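You operate a simulated robot arm through the tools that you are given. There is no shell and no other tool. Be economical: measure what you need, move in short steps, check, and stop when the job is done.

The job below is to be done with a simulated robot arm. You get a single attempt, and the scene is never put back.

## Task
Unplug the stage box from AUX and cap the socket for the road.
Fine: audio feed off first and left off; press the release tab before pulling; the green stage plug goes in the green pocket.

It is judged by the outcome, as a careful person would: the job done as asked, and still so three seconds after it is handed in. It fails if anything else is knocked over, pushed out of place, dropped, spilled or broken. A push-on lid holds only when it is set on centred and level and pressed home; a screw cap is set on level and turned clockwise until tight.

## Robot
A 7-joint arm with a two-finger parallel gripper on a trunk, on a base that drives. Base frame: it is fixed to the floor where the robot stands at the start and does not move with it; the origin is under the middle of the robot, x ahead of it, y to its left, z up; the surface under the hand at the start is at about z = 800. Units: mm, rad, N and s.
With the tool pointing down near the work surface it reaches from about 280 to 720 mm from the robot's upright axis, wherever it stands. Its first joint turns from -2.897 to 2.897 rad. Places, roughly: AUX socket [700, 300, 900]; CAM socket [700, 200, 900]; PGM socket [700, 400, 900]; REF socket [700, 0, 900]; RET socket [700, 100, 900]; TALK socket [700, 300, 900]; audio feed switch [600, 200, 900]; green stage plug (3x3x7 cm) [700, 300, 900]; inside of the green pocket [400, 300, 800]; teal dust cap [500, 400, 800]; teal dust cap (4x4x6 cm) [500, 400, 800]; video feed switch [600, 100, 900]. Payload 3.43 kg.
Tool frame: the origin (TCP) lies between the finger pads and is the grasp point; the fingertips stand 34 mm ahead of it; z points along the fingers, y is the line along which they close. The gripper opens to 128 mm. The fingers are 24 mm wide and 12 mm thick; the gripper's body (48 by 130 mm) begins 96 mm behind the TCP.
Orientation is told as [roll, pitch, yaw] about the base's x, y, z axes, in that order, counted from this pose: with the fingers straight down and closing along the base's y, the tool's x points along the base's -x, its y along +y and its z along -z.

## Interface
- The arm moves only by the tool jog_arm. Its argument "motion" is a list of rows, each a list of 7 numbers: the finger opening in mm, from 0 to 128, then the shift along the tool's x, y, z in units of 200 mm (1.0 is 200 mm), then the turn, a rotation vector about the tool's x, y, z in units of 180 degrees (1.0 is 180 degrees). In form: [[gripper, x, y, z, rx, ry, rz], ...]. A call has 1 to 8 rows; each row is the pose to reach, as a shift and turn from the pose commanded when the call began, along the tool's axes at that moment. A call with a number of a shift or a turn outside -1 to 1 is refused whole. A row lasts 0.2 s, in which the tool goes at most 50 mm and 0.15 rad; a call with a longer step from one row to the next is refused whole, and so is a gripper value outside its range. A pose out of reach is approached as far as the arm can. The call stops where the force on the tool passes 40 N (or 10 N more than at its start, if that is more) or the arm is blocked; 0.2 s more then pass. Each finger travels about 108 mm/s and halts on what it meets, pressing with about 26 N; the grip force reading is that of the motor and also rises with nothing between the fingers. The clock runs only during rows and for 0.2 s after the last one: add rows that repeat a pose to give the fingers time. The reply holds the time, the measured pose of the TCP, the force on the tool along the base axes, the opening and the grip force, in the units named above and with some noise, with the torque about the TCP (base axes, N m) and any sound that the robot's microphone picked up.
- Cameras (640 x 400 px; columns grow to the right, rows downward): "scene" is now at [-10.1, 141.7, 1550.9]; the picture's right is [0.00, -1.00, 0.00], its down [-0.74, -0.00, -0.68] and it looks along [0.68, 0.00, -0.74] (base axes); focal length 259 px, centre (320, 200). "wrist" rides on the gripper at [76, -11, -160] in the tool frame; the picture's right is [0.15, 0.99, 0.00], its down [-0.88, 0.13, -0.46] and it looks along [-0.45, 0.07, 0.89] (tool axes); focal length 234 px, centre (320, 200). There is no depth. A picture from a camera that has moved, and an enlarged one, comes with that camera's place and axes in the base frame and with its lens.
- get_image(camera): a new picture of that camera. No time passes.
- slide_trunk(by): slides the trunk up (or, below 0, down) by that many mm; the arm and the scene camera ride with it, the base frame stays. It gives what a move gives, with no picture.
- base_move(legs): drives the robot by 1 to 6 legs, each [ahead, left, turn to the left] in mm, mm and rad, along the robot's own axes; the way and the turn of a leg run together, so that a leg with both is an arc; at most 1500 mm and 3.142 rad a leg. The arm and the cameras ride along, it lands a little off, and it stops where it bumps. It gives what a move gives.
- turn_head(pan, tilt): turns the head with the scene camera to pan (to the left, within 1.501 rad either way) and tilt (down, from -0.506 to 1.204), counted from straight ahead of the robot. It gives what a move gives.
- zoom(camera, box): a new picture of the part [left, top, right, bottom] of that camera's present view, enlarged. No time passes.
- hand_in(): hands the job in; it is judged then, once.

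Work in short steps. Places have to be worked out from the pictures, the camera data and where the tool is seen: move nearer, look again, correct. Check each grasp and each placing, and mend what went wrong. You have 120 turns and 98 pictures in all, those below and enlarged ones among them. Open the gripper and draw the arm clear of the work before you hand the job in, unless the task says otherwise; then end with one line.

The tools are called after ">>>" as name(argument=value, ...) on one line, values as JSON. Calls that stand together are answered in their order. jog_arm: Moves the arm, as the interface text tells. Its arguments: {"type":"object","properties":{"motion":{"type":"array","items":{"type":"array","items":{"type":"number"}}}},"required":["motion"]} The other tools are called the same way: slide_trunk (by) slides the trunk up or down; base_move (legs) drives the base; turn_head (pan, tilt) turns the head that bears the scene camera; get_image (camera) takes a picture; zoom (camera, box) takes an enlarged picture of a part of a camera's view; hand_in () hands the job in.

At the start:

```text
t: 0.0
tcp_pos: [395.6, 147.7, 1224.7]
ee_rot: [-0.001, -0.001, 0.0]
contact_force: [0.2, -0.2, 0.2]
ft_torque: [0.02, 0.02, -0.02]
finger_gap: 127.8
gripper_force: 0.0
trunk travel left (down, up): [-275.0, 49.0]
robot x, y, heading: [2.6, -2.2, 0.002]
head pan, tilt: [-0.101, 0.96]
```

scene: 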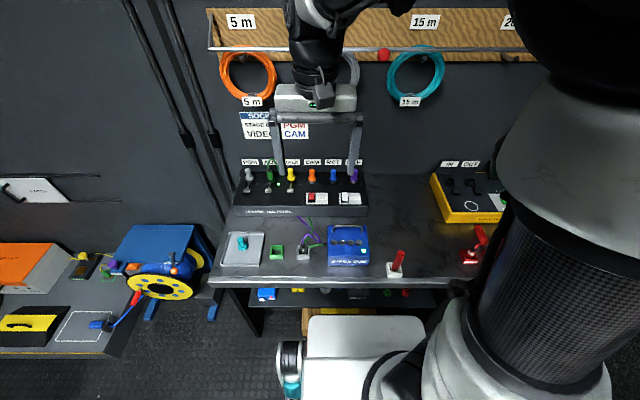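
wrist: 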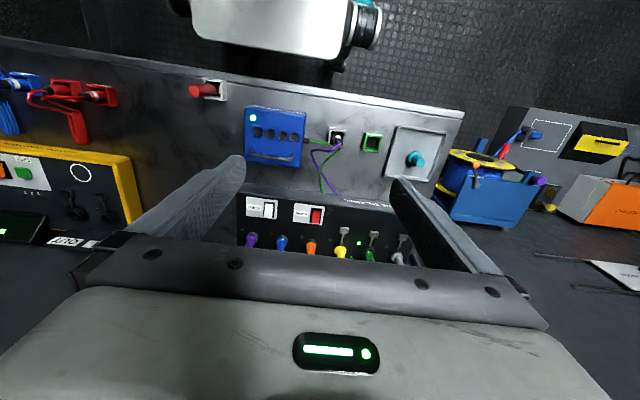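

I start by looking closer at the socket panel and the desk in the scene camera.

>>> zoom(camera="scene", box=[220, 100, 380, 200])

>>> zoom(camera="scene", box=[220, 190, 380, 290])

>>> zoom(camera="wrist", box=[220, 90, 460, 270])

```text
4.00 times, centred on (300, 150) of scene
camera zoom: at [-10.1, 141.7, 1550.9], right [0.0, -1.0, 0.0], down [-0.74, 0.0, -0.68], along [0.68, 0.0, -0.74], focal length 1034 px, centre (400, 400)
```

zoom: 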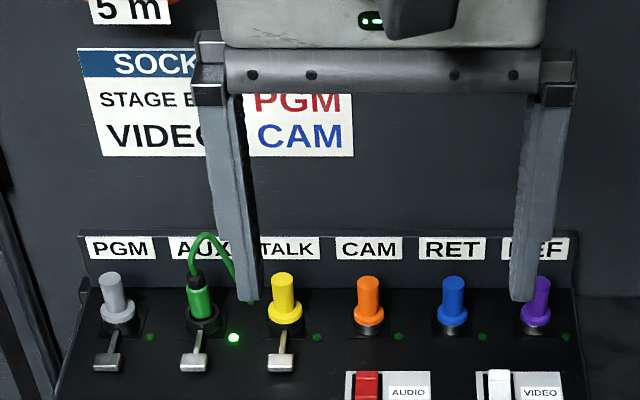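

```text
4.00 times, centred on (300, 240) of scene
camera zoom: at [-10.1, 141.7, 1550.9], right [0.0, -1.0, 0.0], down [-0.74, 0.0, -0.68], along [0.68, 0.0, -0.74], focal length 1034 px, centre (400, 40)
```

zoom: 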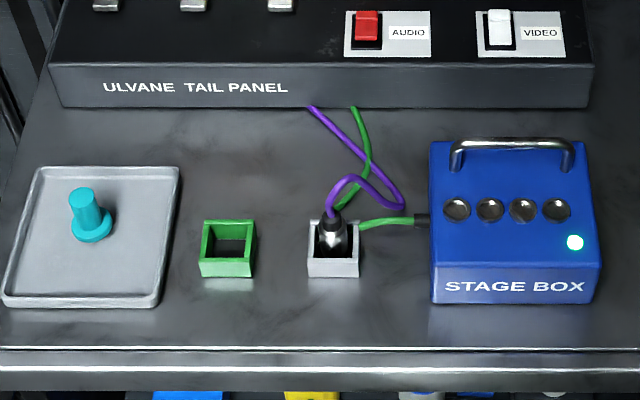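

```text
2.22 times, centred on (340, 180) of wrist
camera zoom: at [320.7, 138.1, 1384.6], right [-0.15, 0.99, 0.0], down [0.88, 0.13, 0.46], along [0.45, 0.07, -0.89], focal length 520 px, centre (276, 244)
```

zoom: 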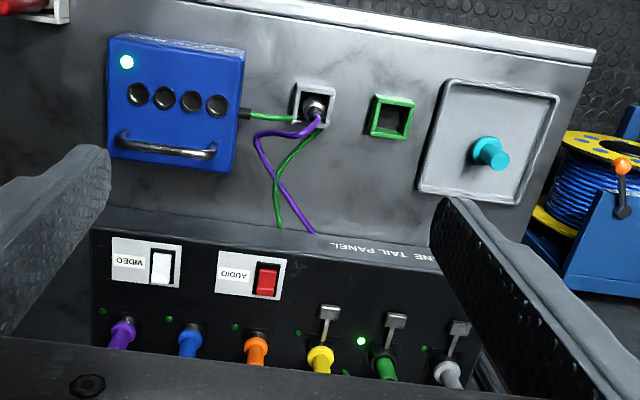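

The audio rocker is near (620, 171, 880) and the AUX plug near (680, 320, 900). I move the hand closer for a good wrist view, stopping well above everything.

>>> jog_arm(motion=[[128, -0.1, 0.08, 0.14, 0, 0, 0], [128, -0.2, 0.16, 0.28, 0, 0, 0], [128, -0.3, 0.24, 0.42, 0, 0, 0], [128, -0.4, 0.32, 0.56, 0, 0, 0], [128, -0.4, 0.4, 0.7, 0, 0, 0]])

>>> get_image(camera="wrist")

>>> get_image(camera="scene")

```text
t: 1.2
tcp_pos: [476.2, 229.6, 1084.7]
ee_rot: [-0.001, 0.001, 0.0]
contact_force: [-0.1, -0.4, -0.6]
ft_torque: [-0.02, 0.03, 0.03]
finger_gap: 128.1
gripper_force: 0.0
trunk travel left (down, up): [-275.0, 49.0]
robot x, y, heading: [0.5, -2.6, 0.0]
head pan, tilt: [-0.101, 0.96]
```

```text
92 pictures are left
camera wrist: at [401.1, 218.2, 1244.2], right [-0.15, 0.99, 0.0], down [0.88, 0.13, 0.46], along [0.45, 0.07, -0.89], focal length 234 px, centre (320, 200)
```

wrist: 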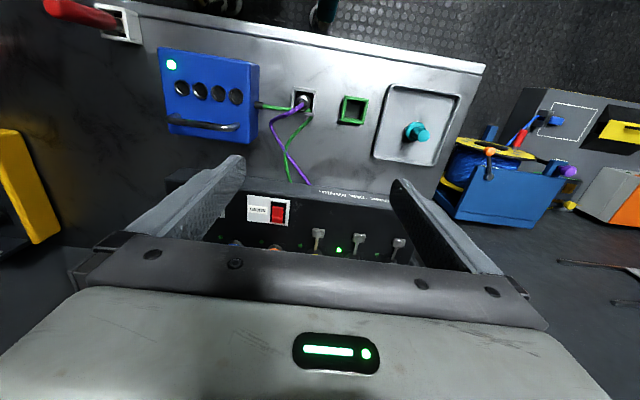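

```text
91 pictures are left
camera scene: at [-17.5, 134.2, 1540.8], right [-0.1, -0.99, 0.0], down [-0.82, 0.08, -0.57], along [0.57, -0.06, -0.82], focal length 259 px, centre (320, 200)
```

scene: 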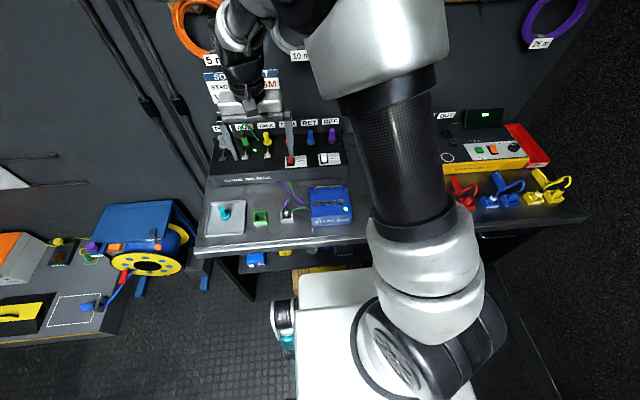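

I aim the head at the panel for enlarged views.

>>> turn_head(pan=0.2, tilt=0.75)

>>> get_image(camera="scene")

```text
t: 2.0
tcp_pos: [475.4, 229.0, 1085.7]
ee_rot: [0.0, 0.0, -0.001]
contact_force: [0.1, -0.8, -0.1]
ft_torque: [0.01, 0.02, -0.02]
finger_gap: 127.9
gripper_force: 0.1
trunk travel left (down, up): [-275.0, 49.0]
robot x, y, heading: [-6.3, 3.0, 0.004]
head pan, tilt: [0.201, 0.75]
```

```text
90 pictures are left
camera scene: at [-8.2, 157.9, 1557.1], right [0.2, -0.98, 0.0], down [-0.67, -0.14, -0.73], along [0.72, 0.15, -0.68], focal length 259 px, centre (320, 200)
```

scene: 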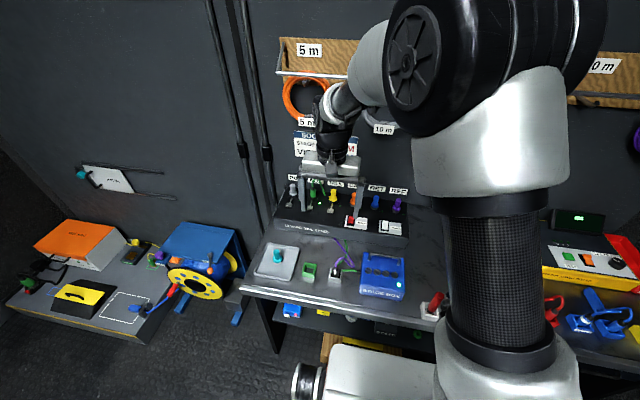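

>>> zoom(camera="scene", box=[272, 170, 368, 230])

>>> zoom(camera="scene", box=[330, 180, 426, 240])

>>> zoom(camera="scene", box=[240, 232, 352, 302])

```text
6.67 times, centred on (320, 200) of scene
camera zoom: at [-8.2, 157.9, 1557.1], right [0.2, -0.98, 0.0], down [-0.67, -0.14, -0.73], along [0.72, 0.15, -0.68], focal length 1724 px, centre (320, 200)
```

zoom: 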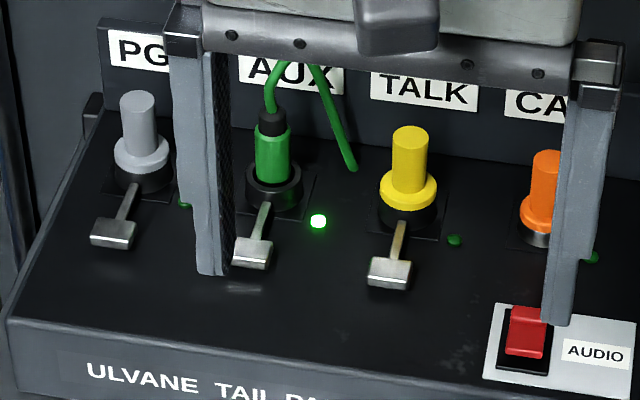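

```text
6.67 times, centred on (378, 210) of scene
camera zoom: at [-8.2, 157.9, 1557.1], right [0.2, -0.98, 0.0], down [-0.67, -0.14, -0.73], along [0.72, 0.15, -0.68], focal length 1724 px, centre (-67, 133)
```

zoom: 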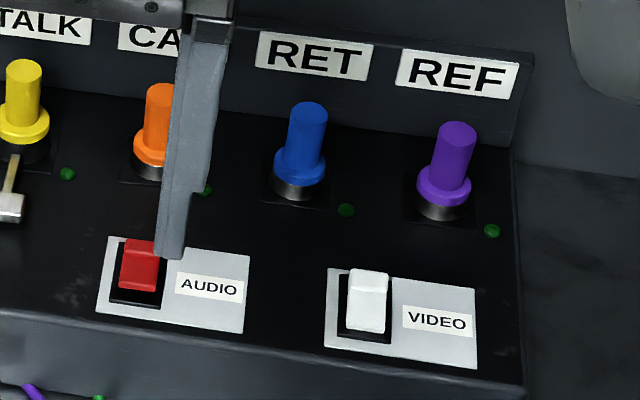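

```text
5.71 times, centred on (296, 267) of scene
camera zoom: at [-8.2, 157.9, 1557.1], right [0.2, -0.98, 0.0], down [-0.67, -0.14, -0.73], along [0.72, 0.15, -0.68], focal length 1478 px, centre (457, -183)
```

zoom: 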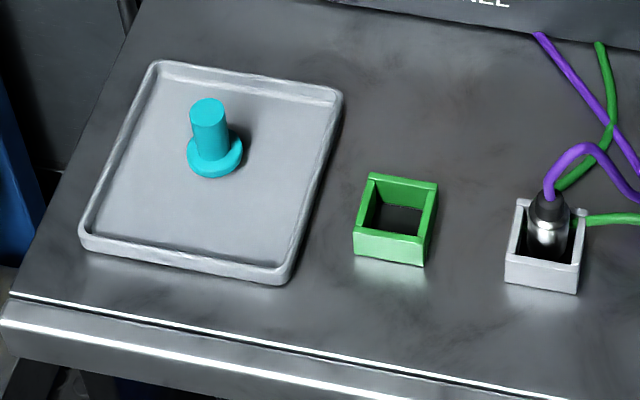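

The audio rocker is about (626, 174, 880). I lower the hand to look at it directly with the wrist camera.

>>> jog_arm(motion=[[128, -0.1, -0.1, 0.12, 0, 0, 0], [128, -0.2, -0.2, 0.24, 0, 0, 0], [128, -0.325, -0.285, 0.34, 0, 0, 0], [128, -0.325, -0.285, 0.425, 0, 0, 0]])

>>> get_image(camera="wrist")

```text
t: 3.0
tcp_pos: [542.4, 171.0, 1000.4]
ee_rot: [0.0, 0.0, 0.0]
contact_force: [0.2, -0.6, 0.5]
ft_torque: [-0.02, 0.07, 0.01]
finger_gap: 128.3
gripper_force: 0.1
trunk travel left (down, up): [-275.0, 49.0]
robot x, y, heading: [1.7, 1.5, -0.006]
head pan, tilt: [0.201, 0.75]
```

```text
86 pictures are left
camera wrist: at [466.3, 160.7, 1159.6], right [-0.15, 0.99, 0.0], down [0.88, 0.13, 0.46], along [0.45, 0.07, -0.89], focal length 234 px, centre (320, 200)
```

wrist: 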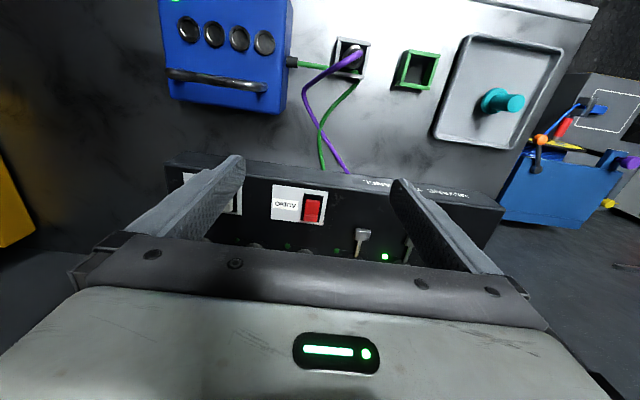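

>>> zoom(camera="wrist", box=[250, 170, 378, 250])

>>> zoom(camera="scene", box=[330, 200, 394, 240])

```text
5.00 times, centred on (314, 210) of wrist
camera zoom: at [466.3, 160.7, 1159.6], right [-0.15, 0.99, 0.0], down [0.88, 0.13, 0.46], along [0.45, 0.07, -0.89], focal length 1171 px, centre (350, 150)
```

zoom: 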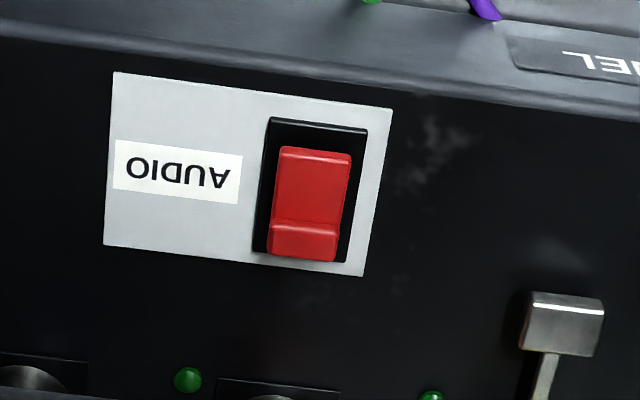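

```text
10.00 times, centred on (362, 220) of scene
camera zoom: at [-8.0, 157.9, 1557.1], right [0.2, -0.98, 0.0], down [-0.67, -0.14, -0.73], along [0.72, 0.15, -0.68], focal length 2586 px, centre (-100, 0)
```

zoom: 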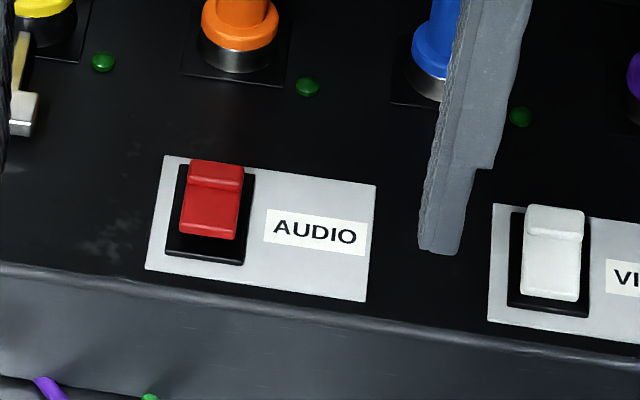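

From the two views: rocker z is about 873 (near end), 880 (ridge) and 878 (far end, raised), pivot x ≈ 630, y ≈ 175. The near end is pressed in now, so I press the far half at x ≈ 648 with closed fingers. I go above it first.

>>> jog_arm(motion=[[100, -0.15, 0.02, 0.0, 0, 0, 0], [60, -0.35, 0.02, 0.0, 0, 0, 0], [20, -0.528, 0.02, 0.0, 0, 0, 0], [0, -0.528, 0.02, 0.1, 0, 0, 0], [0, -0.528, 0.02, 0.25, 0, 0, 0], [0, -0.528, 0.02, 0.35, 0, 0, 0]])

>>> get_image(camera="wrist")

>>> zoom(camera="scene", box=[272, 170, 400, 250])

```text
t: 4.4
tcp_pos: [647.9, 176.5, 929.9]
ee_rot: [0.001, 0.001, 0.0]
contact_force: [0.0, 0.2, 0.2]
ft_torque: [-0.02, -0.03, 0.01]
finger_gap: 0.0
gripper_force: 25.7
trunk travel left (down, up): [-275.0, 49.0]
robot x, y, heading: [0.7, 1.5, 0.001]
head pan, tilt: [0.201, 0.75]
```

```text
83 pictures are left
camera wrist: at [571.5, 165.6, 1089.4], right [-0.15, 0.99, 0.0], down [0.88, 0.13, 0.46], along [0.45, 0.07, -0.89], focal length 234 px, centre (320, 200)
```

wrist: 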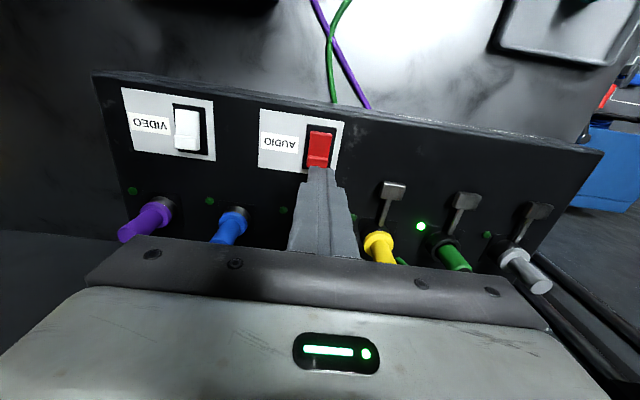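

```text
5.00 times, centred on (336, 210) of scene
camera zoom: at [-8.0, 158.0, 1557.1], right [0.2, -0.98, 0.0], down [-0.67, -0.14, -0.73], along [0.72, 0.15, -0.68], focal length 1293 px, centre (240, 150)
```

zoom: 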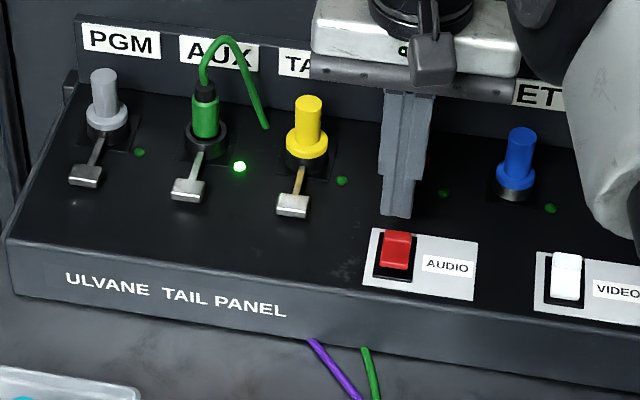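

The fingers line up with the rocker's far end. I press down in small steps.

>>> jog_arm(motion=[[0, 0, 0, 0.06, 0, 0, 0], [0, 0, 0, 0.09, 0, 0, 0], [0, 0, 0, 0.105, 0, 0, 0], [0, 0, 0, 0.12, 0, 0, 0], [0, 0, 0, 0.13, 0, 0, 0]])

>>> zoom(camera="scene", box=[272, 170, 400, 250])

```text
t: 5.6
tcp_pos: [650.0, 176.0, 911.3]
ee_rot: [0.003, -0.011, -0.001]
contact_force: [-1.4, -0.5, 14.3]
ft_torque: [-0.02, 0.22, 0.0]
finger_gap: 0.0
gripper_force: 25.9
trunk travel left (down, up): [-275.0, 49.0]
robot x, y, heading: [0.6, -0.8, 0.0]
head pan, tilt: [0.201, 0.75]
stopped in row 5: the force on the tool passed its limit at 43 N (the readings are from after the stop); the commanded pose is now the measured one
```

```text
5.00 times, centred on (336, 210) of scene
camera zoom: at [-9.8, 157.5, 1557.0], right [0.2, -0.98, 0.0], down [-0.67, -0.14, -0.73], along [0.72, 0.15, -0.68], focal length 1293 px, centre (240, 150)
```

zoom: 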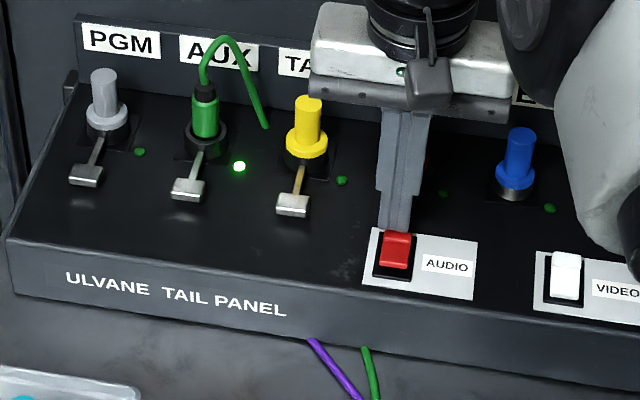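

Pressing stopped at a tip height of ~877 and the light is still on. I lift and look closely at the rocker's state.

>>> jog_arm(motion=[[0, 0, 0, -0.1, 0, 0, 0], [0, 0.15, 0, -0.25, 0, 0, 0], [0, 0.35, 0, -0.3, 0, 0, 0]])

>>> zoom(camera="wrist", box=[240, 120, 400, 220])

>>> zoom(camera="scene", box=[330, 200, 394, 240])

```text
t: 6.4
tcp_pos: [577.2, 177.0, 968.2]
ee_rot: [0.003, -0.006, -0.001]
contact_force: [0.1, 0.1, 0.2]
ft_torque: [-0.02, 0.02, 0.0]
finger_gap: 0.1
gripper_force: 25.7
trunk travel left (down, up): [-275.0, 49.0]
robot x, y, heading: [-3.1, -1.5, 0.002]
head pan, tilt: [0.201, 0.75]
```

```text
4.00 times, centred on (320, 170) of wrist
camera zoom: at [501.0, 165.5, 1128.8], right [-0.15, 0.99, 0.0], down [0.88, 0.13, 0.46], along [0.46, 0.07, -0.89], focal length 937 px, centre (320, 320)
```

zoom: 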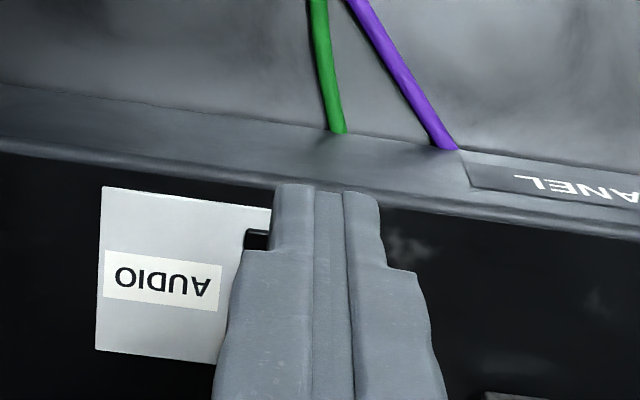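

```text
10.00 times, centred on (362, 220) of scene
camera zoom: at [-8.7, 157.8, 1557.1], right [0.2, -0.98, 0.0], down [-0.67, -0.14, -0.73], along [0.72, 0.15, -0.68], focal length 2586 px, centre (-100, 0)
```

zoom: 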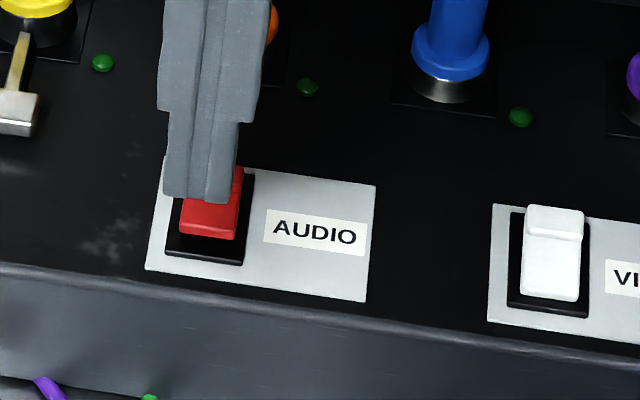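

The rocker looks unchanged, so I try the near half: centre the tip over x ≈ 613 and press gently.

>>> jog_arm(motion=[[0, -0.18, 0, 0.1, 0, 0, 0], [0, -0.18, 0, 0.23, 0, 0, 0], [0, -0.18, 0, 0.27, 0, 0, 0], [0, -0.18, 0, 0.29, 0, 0, 0], [0, -0.18, 0, 0.305, 0, 0, 0], [0, -0.18, 0, 0.32, 0, 0, 0]])

>>> zoom(camera="scene", box=[272, 170, 400, 250])

```text
t: 7.8
tcp_pos: [614.7, 176.1, 909.0]
ee_rot: [0.005, -0.008, 0.0]
contact_force: [-5.3, -1.1, 17.2]
ft_torque: [-0.06, -0.06, 0.01]
finger_gap: 0.0
gripper_force: 25.6
trunk travel left (down, up): [-275.0, 49.0]
robot x, y, heading: [-0.6, 2.0, 0.0]
head pan, tilt: [0.201, 0.75]
```

```text
5.00 times, centred on (336, 210) of scene
camera zoom: at [-10.3, 157.3, 1557.5], right [0.2, -0.98, 0.0], down [-0.67, -0.14, -0.73], along [0.72, 0.15, -0.68], focal length 1293 px, centre (240, 150)
```

zoom: 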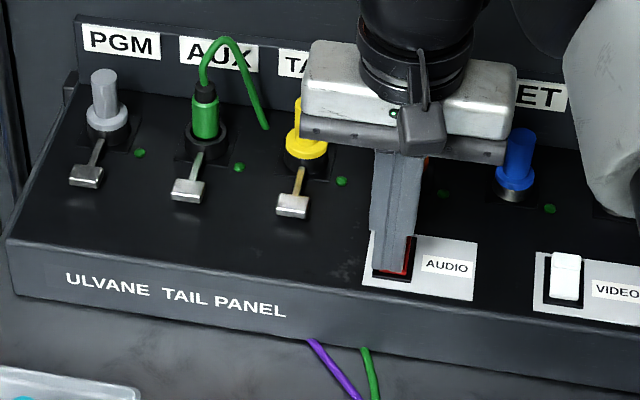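

The AUX light has gone out: the audio feed is off. I lift straight up and verify that it stays off.

>>> jog_arm(motion=[[0, 0, 0, -0.1, 0, 0, 0], [0, 0, 0, -0.3, 0, 0, 0], [0, 0.2, 0, -0.5, 0, 0, 0]])

>>> zoom(camera="scene", box=[272, 170, 400, 250])

>>> get_image(camera="wrist")

```text
refused: row 3 steps farther than a row can; nothing moved
```

```text
5.00 times, centred on (336, 210) of scene
camera zoom: at [-10.3, 157.3, 1557.5], right [0.2, -0.98, 0.0], down [-0.67, -0.14, -0.73], along [0.72, 0.15, -0.68], focal length 1293 px, centre (240, 150)
```

zoom: 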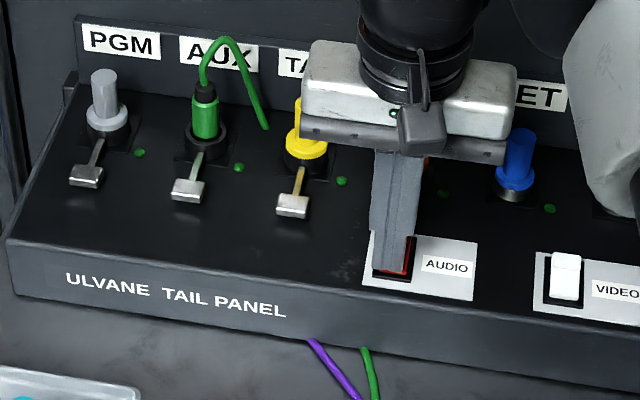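

```text
76 pictures are left
camera wrist: at [537.8, 165.5, 1067.0], right [-0.15, 0.99, 0.0], down [0.88, 0.13, 0.46], along [0.46, 0.07, -0.89], focal length 234 px, centre (320, 200)
```

wrist: 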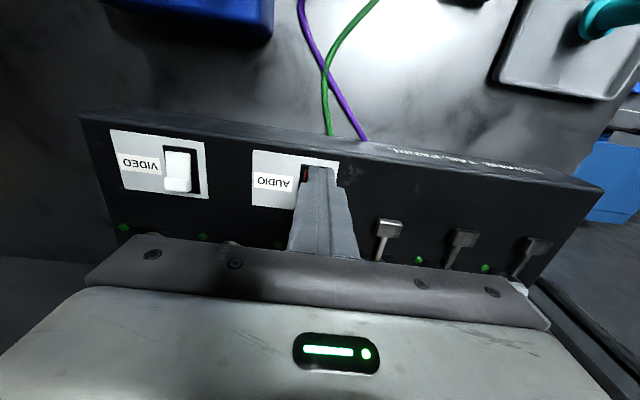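

I repeat the lift with shorter steps and go over in front of the AUX tab.

>>> jog_arm(motion=[[0, 0, 0, -0.1, 0, 0, 0], [0, 0, 0, -0.3, 0, 0, 0], [0, 0.1, 0.0, -0.45, 0, 0, 0], [0, 0.2, 0.2, -0.45, 0, 0, 0], [0, 0.2, 0.44, -0.45, 0, 0, 0], [0, 0.2, 0.64, -0.45, 0, 0, 0]])

>>> zoom(camera="scene", box=[272, 170, 400, 250])

>>> get_image(camera="wrist")

```text
t: 9.2
tcp_pos: [574.6, 304.5, 993.1]
ee_rot: [0.001, -0.006, 0.0]
contact_force: [-0.5, 0.2, 0.0]
ft_torque: [0.03, -0.01, -0.02]
finger_gap: 0.0
gripper_force: 26.2
trunk travel left (down, up): [-275.0, 49.0]
robot x, y, heading: [1.7, -2.7, -0.002]
head pan, tilt: [0.201, 0.75]
```

```text
5.00 times, centred on (336, 210) of scene
camera zoom: at [-8.3, 158.1, 1557.1], right [0.2, -0.98, 0.0], down [-0.67, -0.14, -0.73], along [0.72, 0.15, -0.68], focal length 1293 px, centre (240, 150)
```

zoom: 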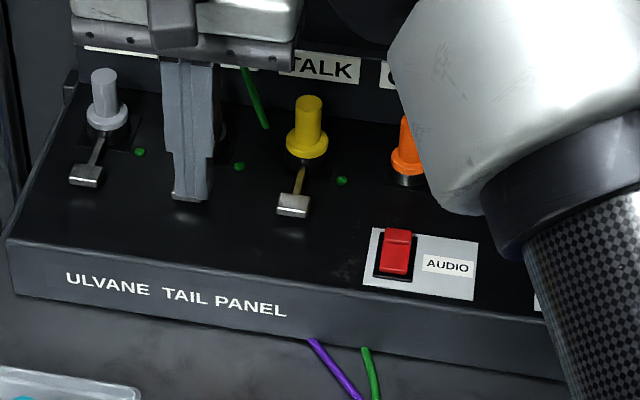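

```text
74 pictures are left
camera wrist: at [497.9, 294.8, 1153.2], right [-0.15, 0.99, 0.0], down [0.88, 0.13, 0.46], along [0.46, 0.07, -0.89], focal length 234 px, centre (320, 200)
```

wrist: 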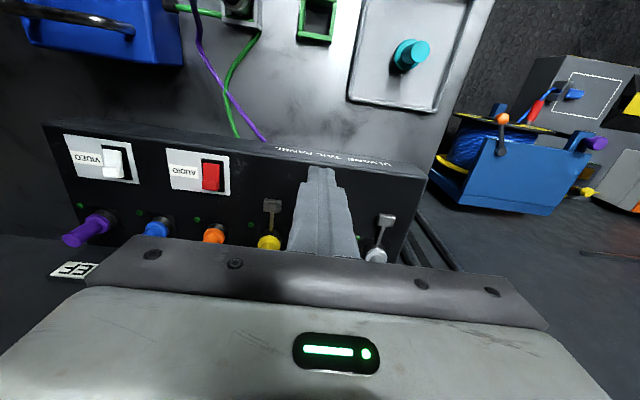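

Audio stays off (rocker now tilted the other way). The AUX tab's pad is about (652, 330, 885); I move the closed fingers above it and check.

>>> jog_arm(motion=[[0, -0.15, 0.06, 0, 0, 0, 0], [0, -0.3, 0.128, 0, 0, 0, 0], [0, -0.37, 0.128, 0.12, 0, 0, 0], [0, -0.37, 0.128, 0.25, 0, 0, 0]])

>>> zoom(camera="scene", box=[272, 170, 368, 230])

>>> zoom(camera="wrist", box=[220, 120, 460, 270])

```text
t: 10.2
tcp_pos: [647.9, 330.1, 945.2]
ee_rot: [0.001, -0.003, 0.001]
contact_force: [0.1, 0.4, -0.1]
ft_torque: [-0.01, 0.03, 0.02]
finger_gap: 0.0
gripper_force: 25.8
trunk travel left (down, up): [-275.0, 49.0]
robot x, y, heading: [-3.7, -2.9, -0.002]
head pan, tilt: [0.201, 0.75]
```

```text
6.67 times, centred on (320, 200) of scene
camera zoom: at [-8.2, 157.9, 1557.1], right [0.2, -0.98, 0.0], down [-0.67, -0.14, -0.73], along [0.72, 0.15, -0.68], focal length 1724 px, centre (320, 200)
```

zoom: 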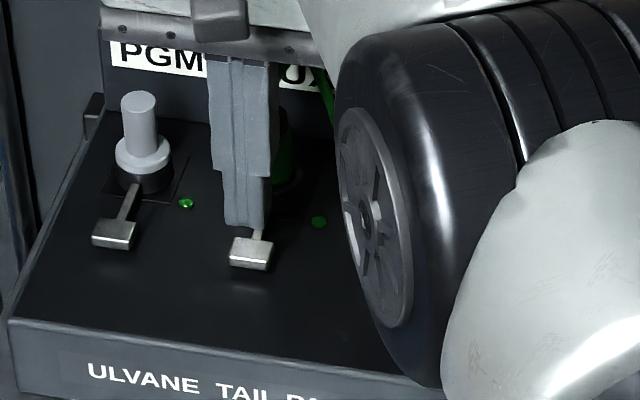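

```text
2.67 times, centred on (340, 195) of wrist
camera zoom: at [572.4, 319.2, 1103.6], right [-0.15, 0.99, 0.0], down [0.88, 0.13, 0.46], along [0.45, 0.07, -0.89], focal length 624 px, centre (267, 213)
```

zoom: 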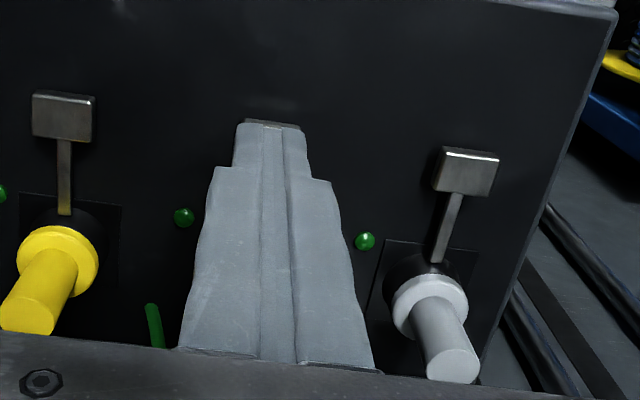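

Alignment is good. I press down on the tab in small steps.

>>> jog_arm(motion=[[0, -0.01, -0.005, 0.08, 0, 0, 0], [0, -0.01, -0.005, 0.11, 0, 0, 0], [0, -0.01, -0.005, 0.13, 0, 0, 0], [0, -0.01, -0.005, 0.145, 0, 0, 0], [0, -0.01, -0.005, 0.16, 0, 0, 0], [0, -0.01, -0.005, 0.175, 0, 0, 0], [0, -0.01, -0.005, 0.19, 0, 0, 0]])

>>> zoom(camera="scene", box=[272, 170, 368, 230])

```text
t: 11.8
tcp_pos: [650.6, 328.4, 907.0]
ee_rot: [0.001, -0.005, 0.001]
contact_force: [-1.3, 0.3, 2.4]
ft_torque: [0.02, 0.01, 0.0]
finger_gap: 0.1
gripper_force: 25.9
trunk travel left (down, up): [-275.0, 49.0]
robot x, y, heading: [2.6, 4.4, 0.004]
head pan, tilt: [0.201, 0.75]
```

```text
6.67 times, centred on (320, 200) of scene
camera zoom: at [-8.7, 157.8, 1557.2], right [0.2, -0.98, 0.0], down [-0.67, -0.14, -0.73], along [0.72, 0.15, -0.68], focal length 1724 px, centre (320, 200)
```

zoom: 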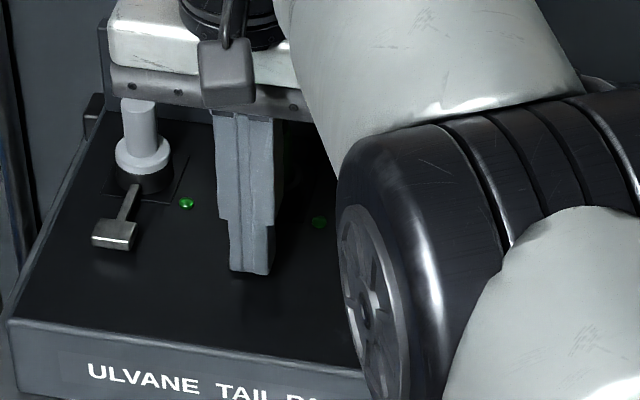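

Only light force so far (2.4 N); I keep pressing a little further for a click.

>>> jog_arm(motion=[[0, 0, 0, 0.015, 0, 0, 0], [0, 0, 0, 0.03, 0, 0, 0], [0, 0, 0, 0.045, 0, 0, 0]])

>>> zoom(camera="wrist", box=[220, 120, 460, 270])

```text
t: 12.6
tcp_pos: [650.4, 328.0, 905.0]
ee_rot: [0.006, -0.012, -0.001]
contact_force: [-10.3, -5.6, 37.9]
ft_torque: [-0.34, 0.31, -0.02]
finger_gap: 0.1
gripper_force: 26.3
trunk travel left (down, up): [-275.0, 49.0]
robot x, y, heading: [-4.0, 1.5, 0.003]
head pan, tilt: [0.201, 0.75]
```

```text
2.67 times, centred on (340, 195) of wrist
camera zoom: at [572.9, 317.2, 1063.8], right [-0.15, 0.99, 0.0], down [0.87, 0.13, 0.47], along [0.46, 0.07, -0.88], focal length 624 px, centre (267, 213)
```

zoom: 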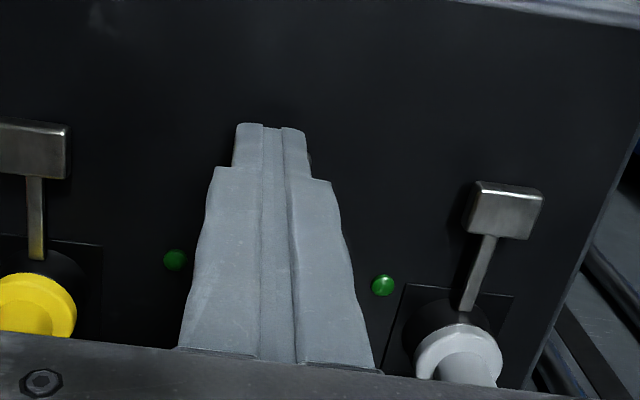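

The tab is fully depressed (38 N). I release upward, back off, and look at tab and plug.

>>> jog_arm(motion=[[0, 0, 0, -0.1, 0, 0, 0], [0, 0, 0, -0.3, 0, 0, 0], [0, 0.1, 0.0, -0.5, 0, 0, 0], [30, 0.2, 0.1, -0.68, 0, 0, 0], [60, 0.2, 0.1, -0.7, 0, 0, 0]])

>>> zoom(camera="scene", box=[272, 170, 368, 230])

>>> get_image(camera="wrist")

```text
t: 13.8
tcp_pos: [610.2, 347.4, 1038.4]
ee_rot: [0.001, -0.005, 0.0]
contact_force: [0.5, 1.0, 0.2]
ft_torque: [0.01, 0.0, -0.03]
finger_gap: 60.1
gripper_force: 0.1
trunk travel left (down, up): [-275.0, 49.0]
robot x, y, heading: [2.0, 1.4, -0.006]
head pan, tilt: [0.201, 0.75]
```

```text
6.67 times, centred on (320, 200) of scene
camera zoom: at [-8.5, 158.0, 1557.1], right [0.2, -0.98, 0.0], down [-0.67, -0.14, -0.73], along [0.72, 0.15, -0.68], focal length 1724 px, centre (320, 200)
```

zoom: 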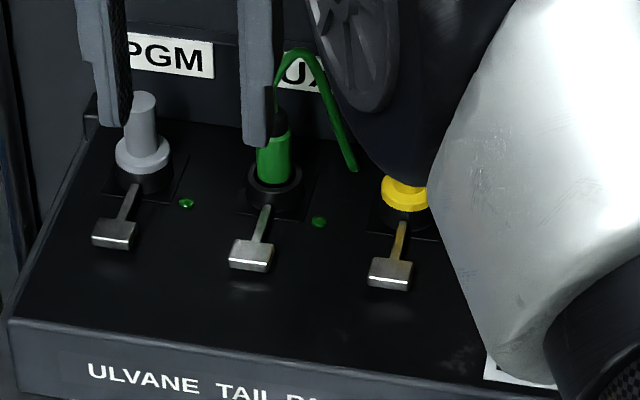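

```text
68 pictures are left
camera wrist: at [533.8, 338.3, 1197.3], right [-0.15, 0.99, 0.0], down [0.88, 0.13, 0.46], along [0.46, 0.07, -0.89], focal length 234 px, centre (320, 200)
```

wrist: 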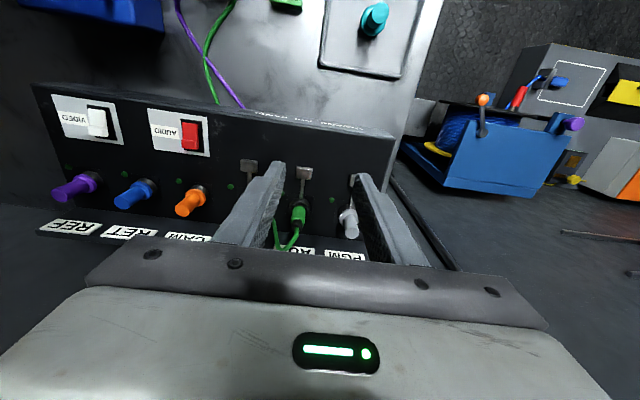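

The tab is back up, the light stays out. I zoom on the plug to triangulate it.

>>> zoom(camera="wrist", box=[240, 150, 368, 250])

>>> zoom(camera="scene", box=[290, 175, 338, 205])

```text
4.00 times, centred on (304, 200) of wrist
camera zoom: at [533.8, 338.3, 1197.3], right [-0.15, 0.99, 0.0], down [0.88, 0.13, 0.46], along [0.46, 0.07, -0.89], focal length 937 px, centre (384, 200)
```

zoom: 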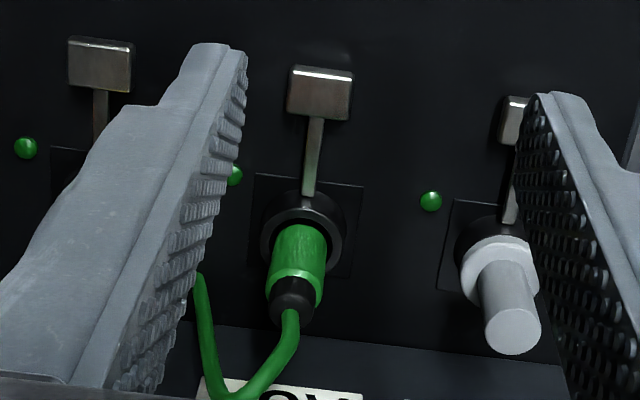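

```text
13.33 times, centred on (314, 190) of scene
camera zoom: at [-8.5, 158.0, 1557.1], right [0.2, -0.98, 0.0], down [-0.67, -0.14, -0.73], along [0.72, 0.15, -0.68], focal length 3448 px, centre (400, 333)
```

zoom: 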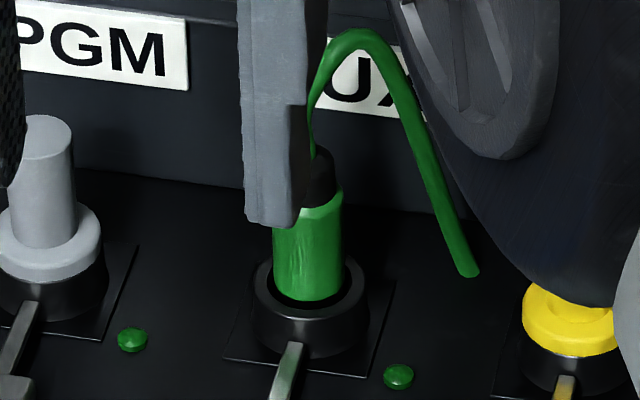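

The plug axis is about (712, 332), with the ring top at z ≈ 883 and the green body up to z ≈ 924. That is ~785 mm from the robot's axis, beyond reach, so I need to shift the base left. I first lift and retract the arm and look at the floor.

>>> jog_arm(motion=[[60, 0.1, -0.05, -0.15, 0, 0, 0], [60, 0.25, -0.1, -0.3, 0, 0, 0], [60, 0.45, -0.2, -0.3, 0, 0, 0], [60, 0.65, -0.3, -0.3, 0, 0, 0], [60, 0.85, -0.4, -0.3, 0, 0, 0]])

>>> turn_head(pan=0.5, tilt=1.1)

>>> get_image(camera="scene")

```text
t: 15.0
tcp_pos: [439.4, 268.2, 1096.8]
ee_rot: [0.003, -0.006, -0.001]
contact_force: [0.0, -0.7, -0.6]
ft_torque: [-0.02, 0.02, 0.03]
finger_gap: 60.1
gripper_force: 0.1
trunk travel left (down, up): [-275.0, 49.0]
robot x, y, heading: [-0.6, 5.5, -0.003]
head pan, tilt: [0.201, 0.75]
```

```text
t: 15.8
tcp_pos: [441.3, 268.3, 1096.4]
ee_rot: [0.001, -0.006, 0.0]
contact_force: [-0.1, -0.1, -0.8]
ft_torque: [-0.02, 0.0, -0.02]
finger_gap: 59.8
gripper_force: 0.1
trunk travel left (down, up): [-275.0, 49.0]
robot x, y, heading: [0.2, 0.1, -0.003]
head pan, tilt: [0.499, 1.1]
```

```text
65 pictures are left
camera scene: at [-34.1, 171.6, 1531.4], right [0.48, -0.88, 0.0], down [-0.78, -0.43, -0.45], along [0.4, 0.22, -0.89], focal length 259 px, centre (320, 200)
```

scene: 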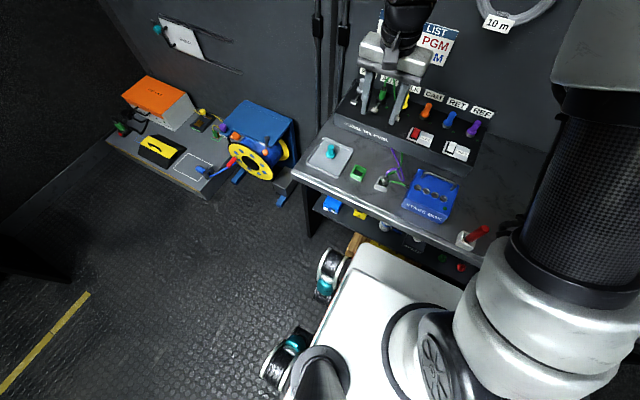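

>>> zoom(camera="scene", box=[256, 190, 448, 310])

```text
3.33 times, centred on (352, 250) of scene
camera zoom: at [-34.1, 171.6, 1531.4], right [0.48, -0.88, 0.0], down [-0.78, -0.43, -0.45], along [0.4, 0.22, -0.89], focal length 862 px, centre (213, 33)
```

zoom: 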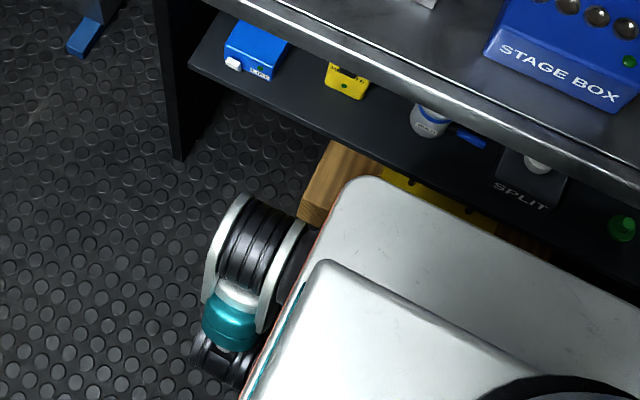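

A crate stands just ahead of the base and the desk leg is near (393, 476), so I only slide left by 220 mm, backing off slightly first.

>>> base_move(legs=[[-15, 0, 0], [0, 220, 0], [15, 0, 0]])

>>> turn_head(pan=-0.1, tilt=0.75)

>>> get_image(camera="scene")

>>> get_image(camera="wrist")

```text
t: 19.3
tcp_pos: [440.2, 487.3, 1097.1]
ee_rot: [0.002, -0.005, -0.001]
contact_force: [0.1, 0.1, -0.4]
ft_torque: [0.0, 0.03, 0.01]
finger_gap: 60.2
gripper_force: 0.0
trunk travel left (down, up): [-275.0, 49.0]
robot x, y, heading: [2.3, 216.2, 0.002]
head pan, tilt: [0.499, 1.1]
```

```text
t: 20.3
tcp_pos: [440.1, 487.8, 1097.3]
ee_rot: [0.003, -0.006, 0.002]
contact_force: [-0.9, 0.0, -0.3]
ft_torque: [-0.01, 0.0, -0.01]
finger_gap: 60.2
gripper_force: 0.1
trunk travel left (down, up): [-275.0, 49.0]
robot x, y, heading: [-4.3, 217.2, -0.003]
head pan, tilt: [-0.099, 0.75]
```

```text
63 pictures are left
camera scene: at [-7.5, 351.3, 1557.1], right [-0.1, -1.0, 0.0], down [-0.68, 0.07, -0.73], along [0.73, -0.07, -0.68], focal length 259 px, centre (320, 200)
```

scene: 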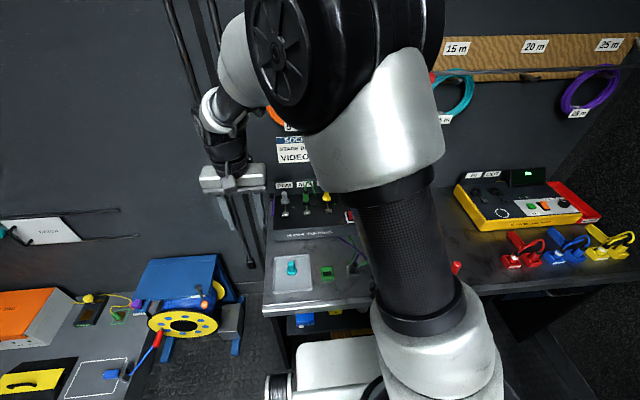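

```text
62 pictures are left
camera wrist: at [363.1, 476.5, 1255.7], right [-0.15, 0.99, 0.0], down [0.88, 0.13, 0.46], along [0.46, 0.07, -0.89], focal length 234 px, centre (320, 200)
```

wrist: 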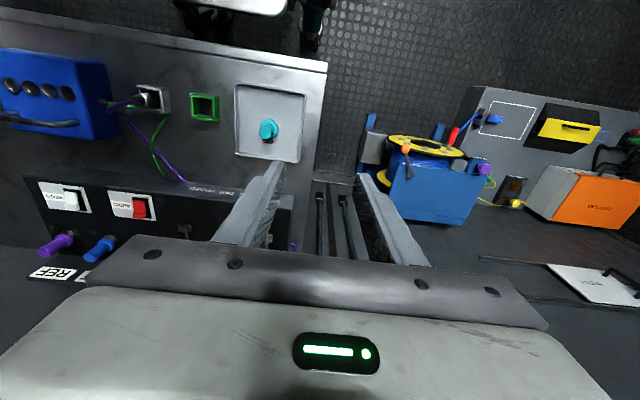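

I move over to in front of the AUX plug, staying high, and look with the wrist camera.

>>> jog_arm(motion=[[60, -0.14, -0.12, 0, 0, 0, 0], [60, -0.28, -0.25, 0.0, 0, 0, 0], [60, -0.42, -0.38, 0.0, 0, 0, 0], [60, -0.56, -0.51, 0.0, 0, 0, 0], [60, -0.7, -0.64, 0, 0, 0, 0], [60, -0.85, -0.77, 0, 0, 0, 0], [60, -1.0, -0.78, 0.1, 0, 0, 0], [60, -1.0, -0.78, 0.24, 0, 0, 0]])

>>> zoom(camera="wrist", box=[240, 140, 400, 260])

>>> get_image(camera="scene")

```text
t: 22.1
tcp_pos: [639.6, 331.7, 1049.4]
ee_rot: [0.003, -0.003, 0.001]
contact_force: [0.2, -0.2, 0.3]
ft_torque: [0.0, -0.01, 0.05]
finger_gap: 60.2
gripper_force: 0.1
trunk travel left (down, up): [-275.0, 49.0]
robot x, y, heading: [2.0, 215.8, -0.001]
head pan, tilt: [-0.099, 0.75]
```

```text
3.33 times, centred on (320, 200) of wrist
camera zoom: at [563.4, 320.8, 1207.9], right [-0.15, 0.99, 0.0], down [0.88, 0.13, 0.46], along [0.46, 0.07, -0.89], focal length 781 px, centre (320, 200)
```

zoom: 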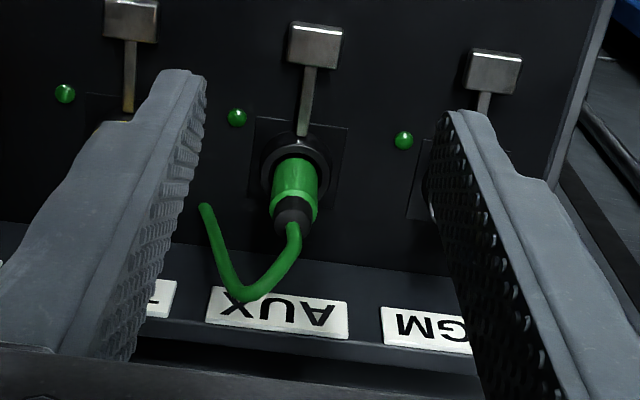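

```text
60 pictures are left
camera scene: at [-7.2, 351.3, 1557.1], right [-0.1, -1.0, 0.0], down [-0.68, 0.07, -0.73], along [0.73, -0.07, -0.68], focal length 259 px, centre (320, 200)
```

scene: 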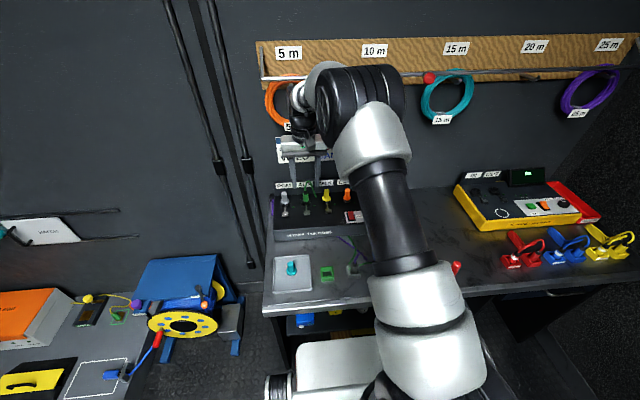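

The plug axis works out at (711, 332.5). I move over it and descend part-way, then check.

>>> jog_arm(motion=[[60, -0.18, 0.003, 0, 0, 0, 0], [60, -0.357, 0.003, 0.0, 0, 0, 0], [60, -0.357, 0.003, 0.2, 0, 0, 0], [60, -0.357, 0.003, 0.38, 0, 0, 0]])

>>> get_image(camera="wrist")

>>> zoom(camera="scene", box=[265, 150, 361, 210])

```text
t: 23.1
tcp_pos: [712.2, 331.7, 972.9]
ee_rot: [0.003, -0.003, 0.001]
contact_force: [0.2, 0.0, -0.1]
ft_torque: [-0.04, -0.01, 0.01]
finger_gap: 60.0
gripper_force: 0.1
trunk travel left (down, up): [-275.0, 49.0]
robot x, y, heading: [-2.2, 215.2, -0.005]
head pan, tilt: [-0.099, 0.75]
```

```text
59 pictures are left
camera wrist: at [636.7, 321.5, 1131.5], right [-0.15, 0.99, 0.0], down [0.88, 0.13, 0.46], along [0.45, 0.07, -0.89], focal length 234 px, centre (320, 200)
```

wrist: 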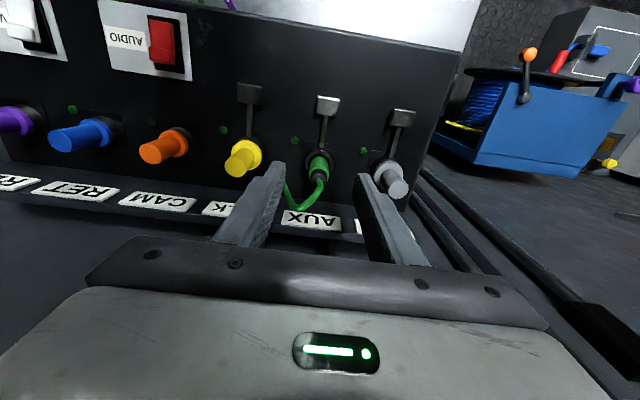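

```text
6.67 times, centred on (313, 180) of scene
camera zoom: at [-6.3, 351.4, 1557.1], right [-0.1, -1.0, 0.0], down [-0.68, 0.07, -0.73], along [0.73, -0.07, -0.68], focal length 1724 px, centre (367, 333)
```

zoom: 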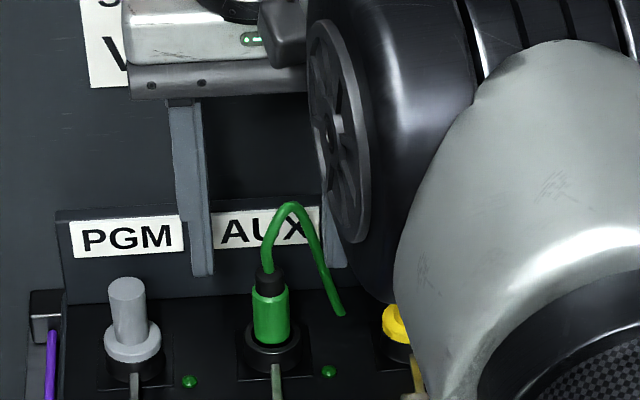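

>>> zoom(camera="scene", box=[289, 168, 337, 208])

>>> zoom(camera="wrist", box=[260, 120, 380, 240])

```text
10.00 times, centred on (313, 188) of scene
camera zoom: at [-6.3, 351.4, 1557.1], right [-0.1, -1.0, 0.0], down [-0.68, 0.07, -0.73], along [0.73, -0.07, -0.68], focal length 2586 px, centre (390, 320)
```

zoom: 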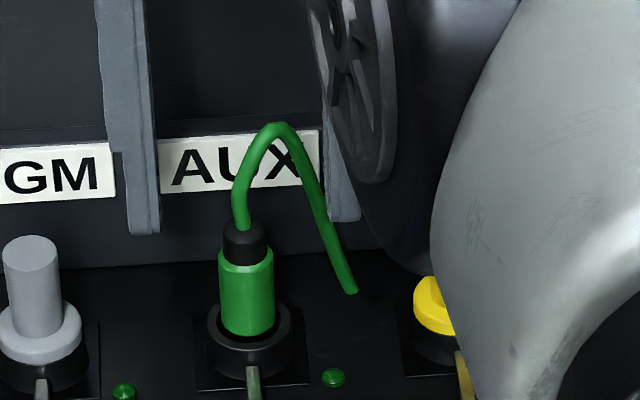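

```text
3.33 times, centred on (320, 180) of wrist
camera zoom: at [636.7, 321.5, 1131.5], right [-0.15, 0.99, 0.0], down [0.88, 0.13, 0.46], along [0.45, 0.07, -0.89], focal length 781 px, centre (320, 267)
```

zoom: 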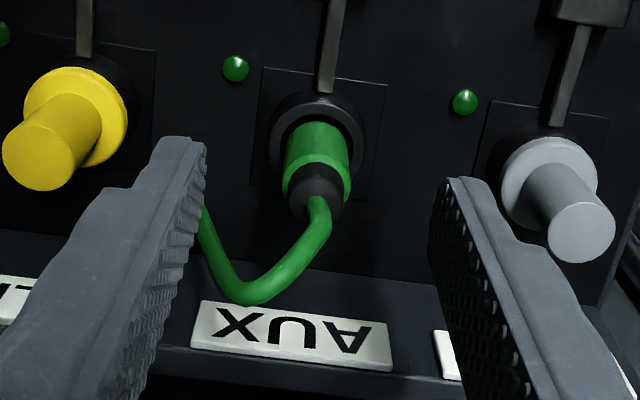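

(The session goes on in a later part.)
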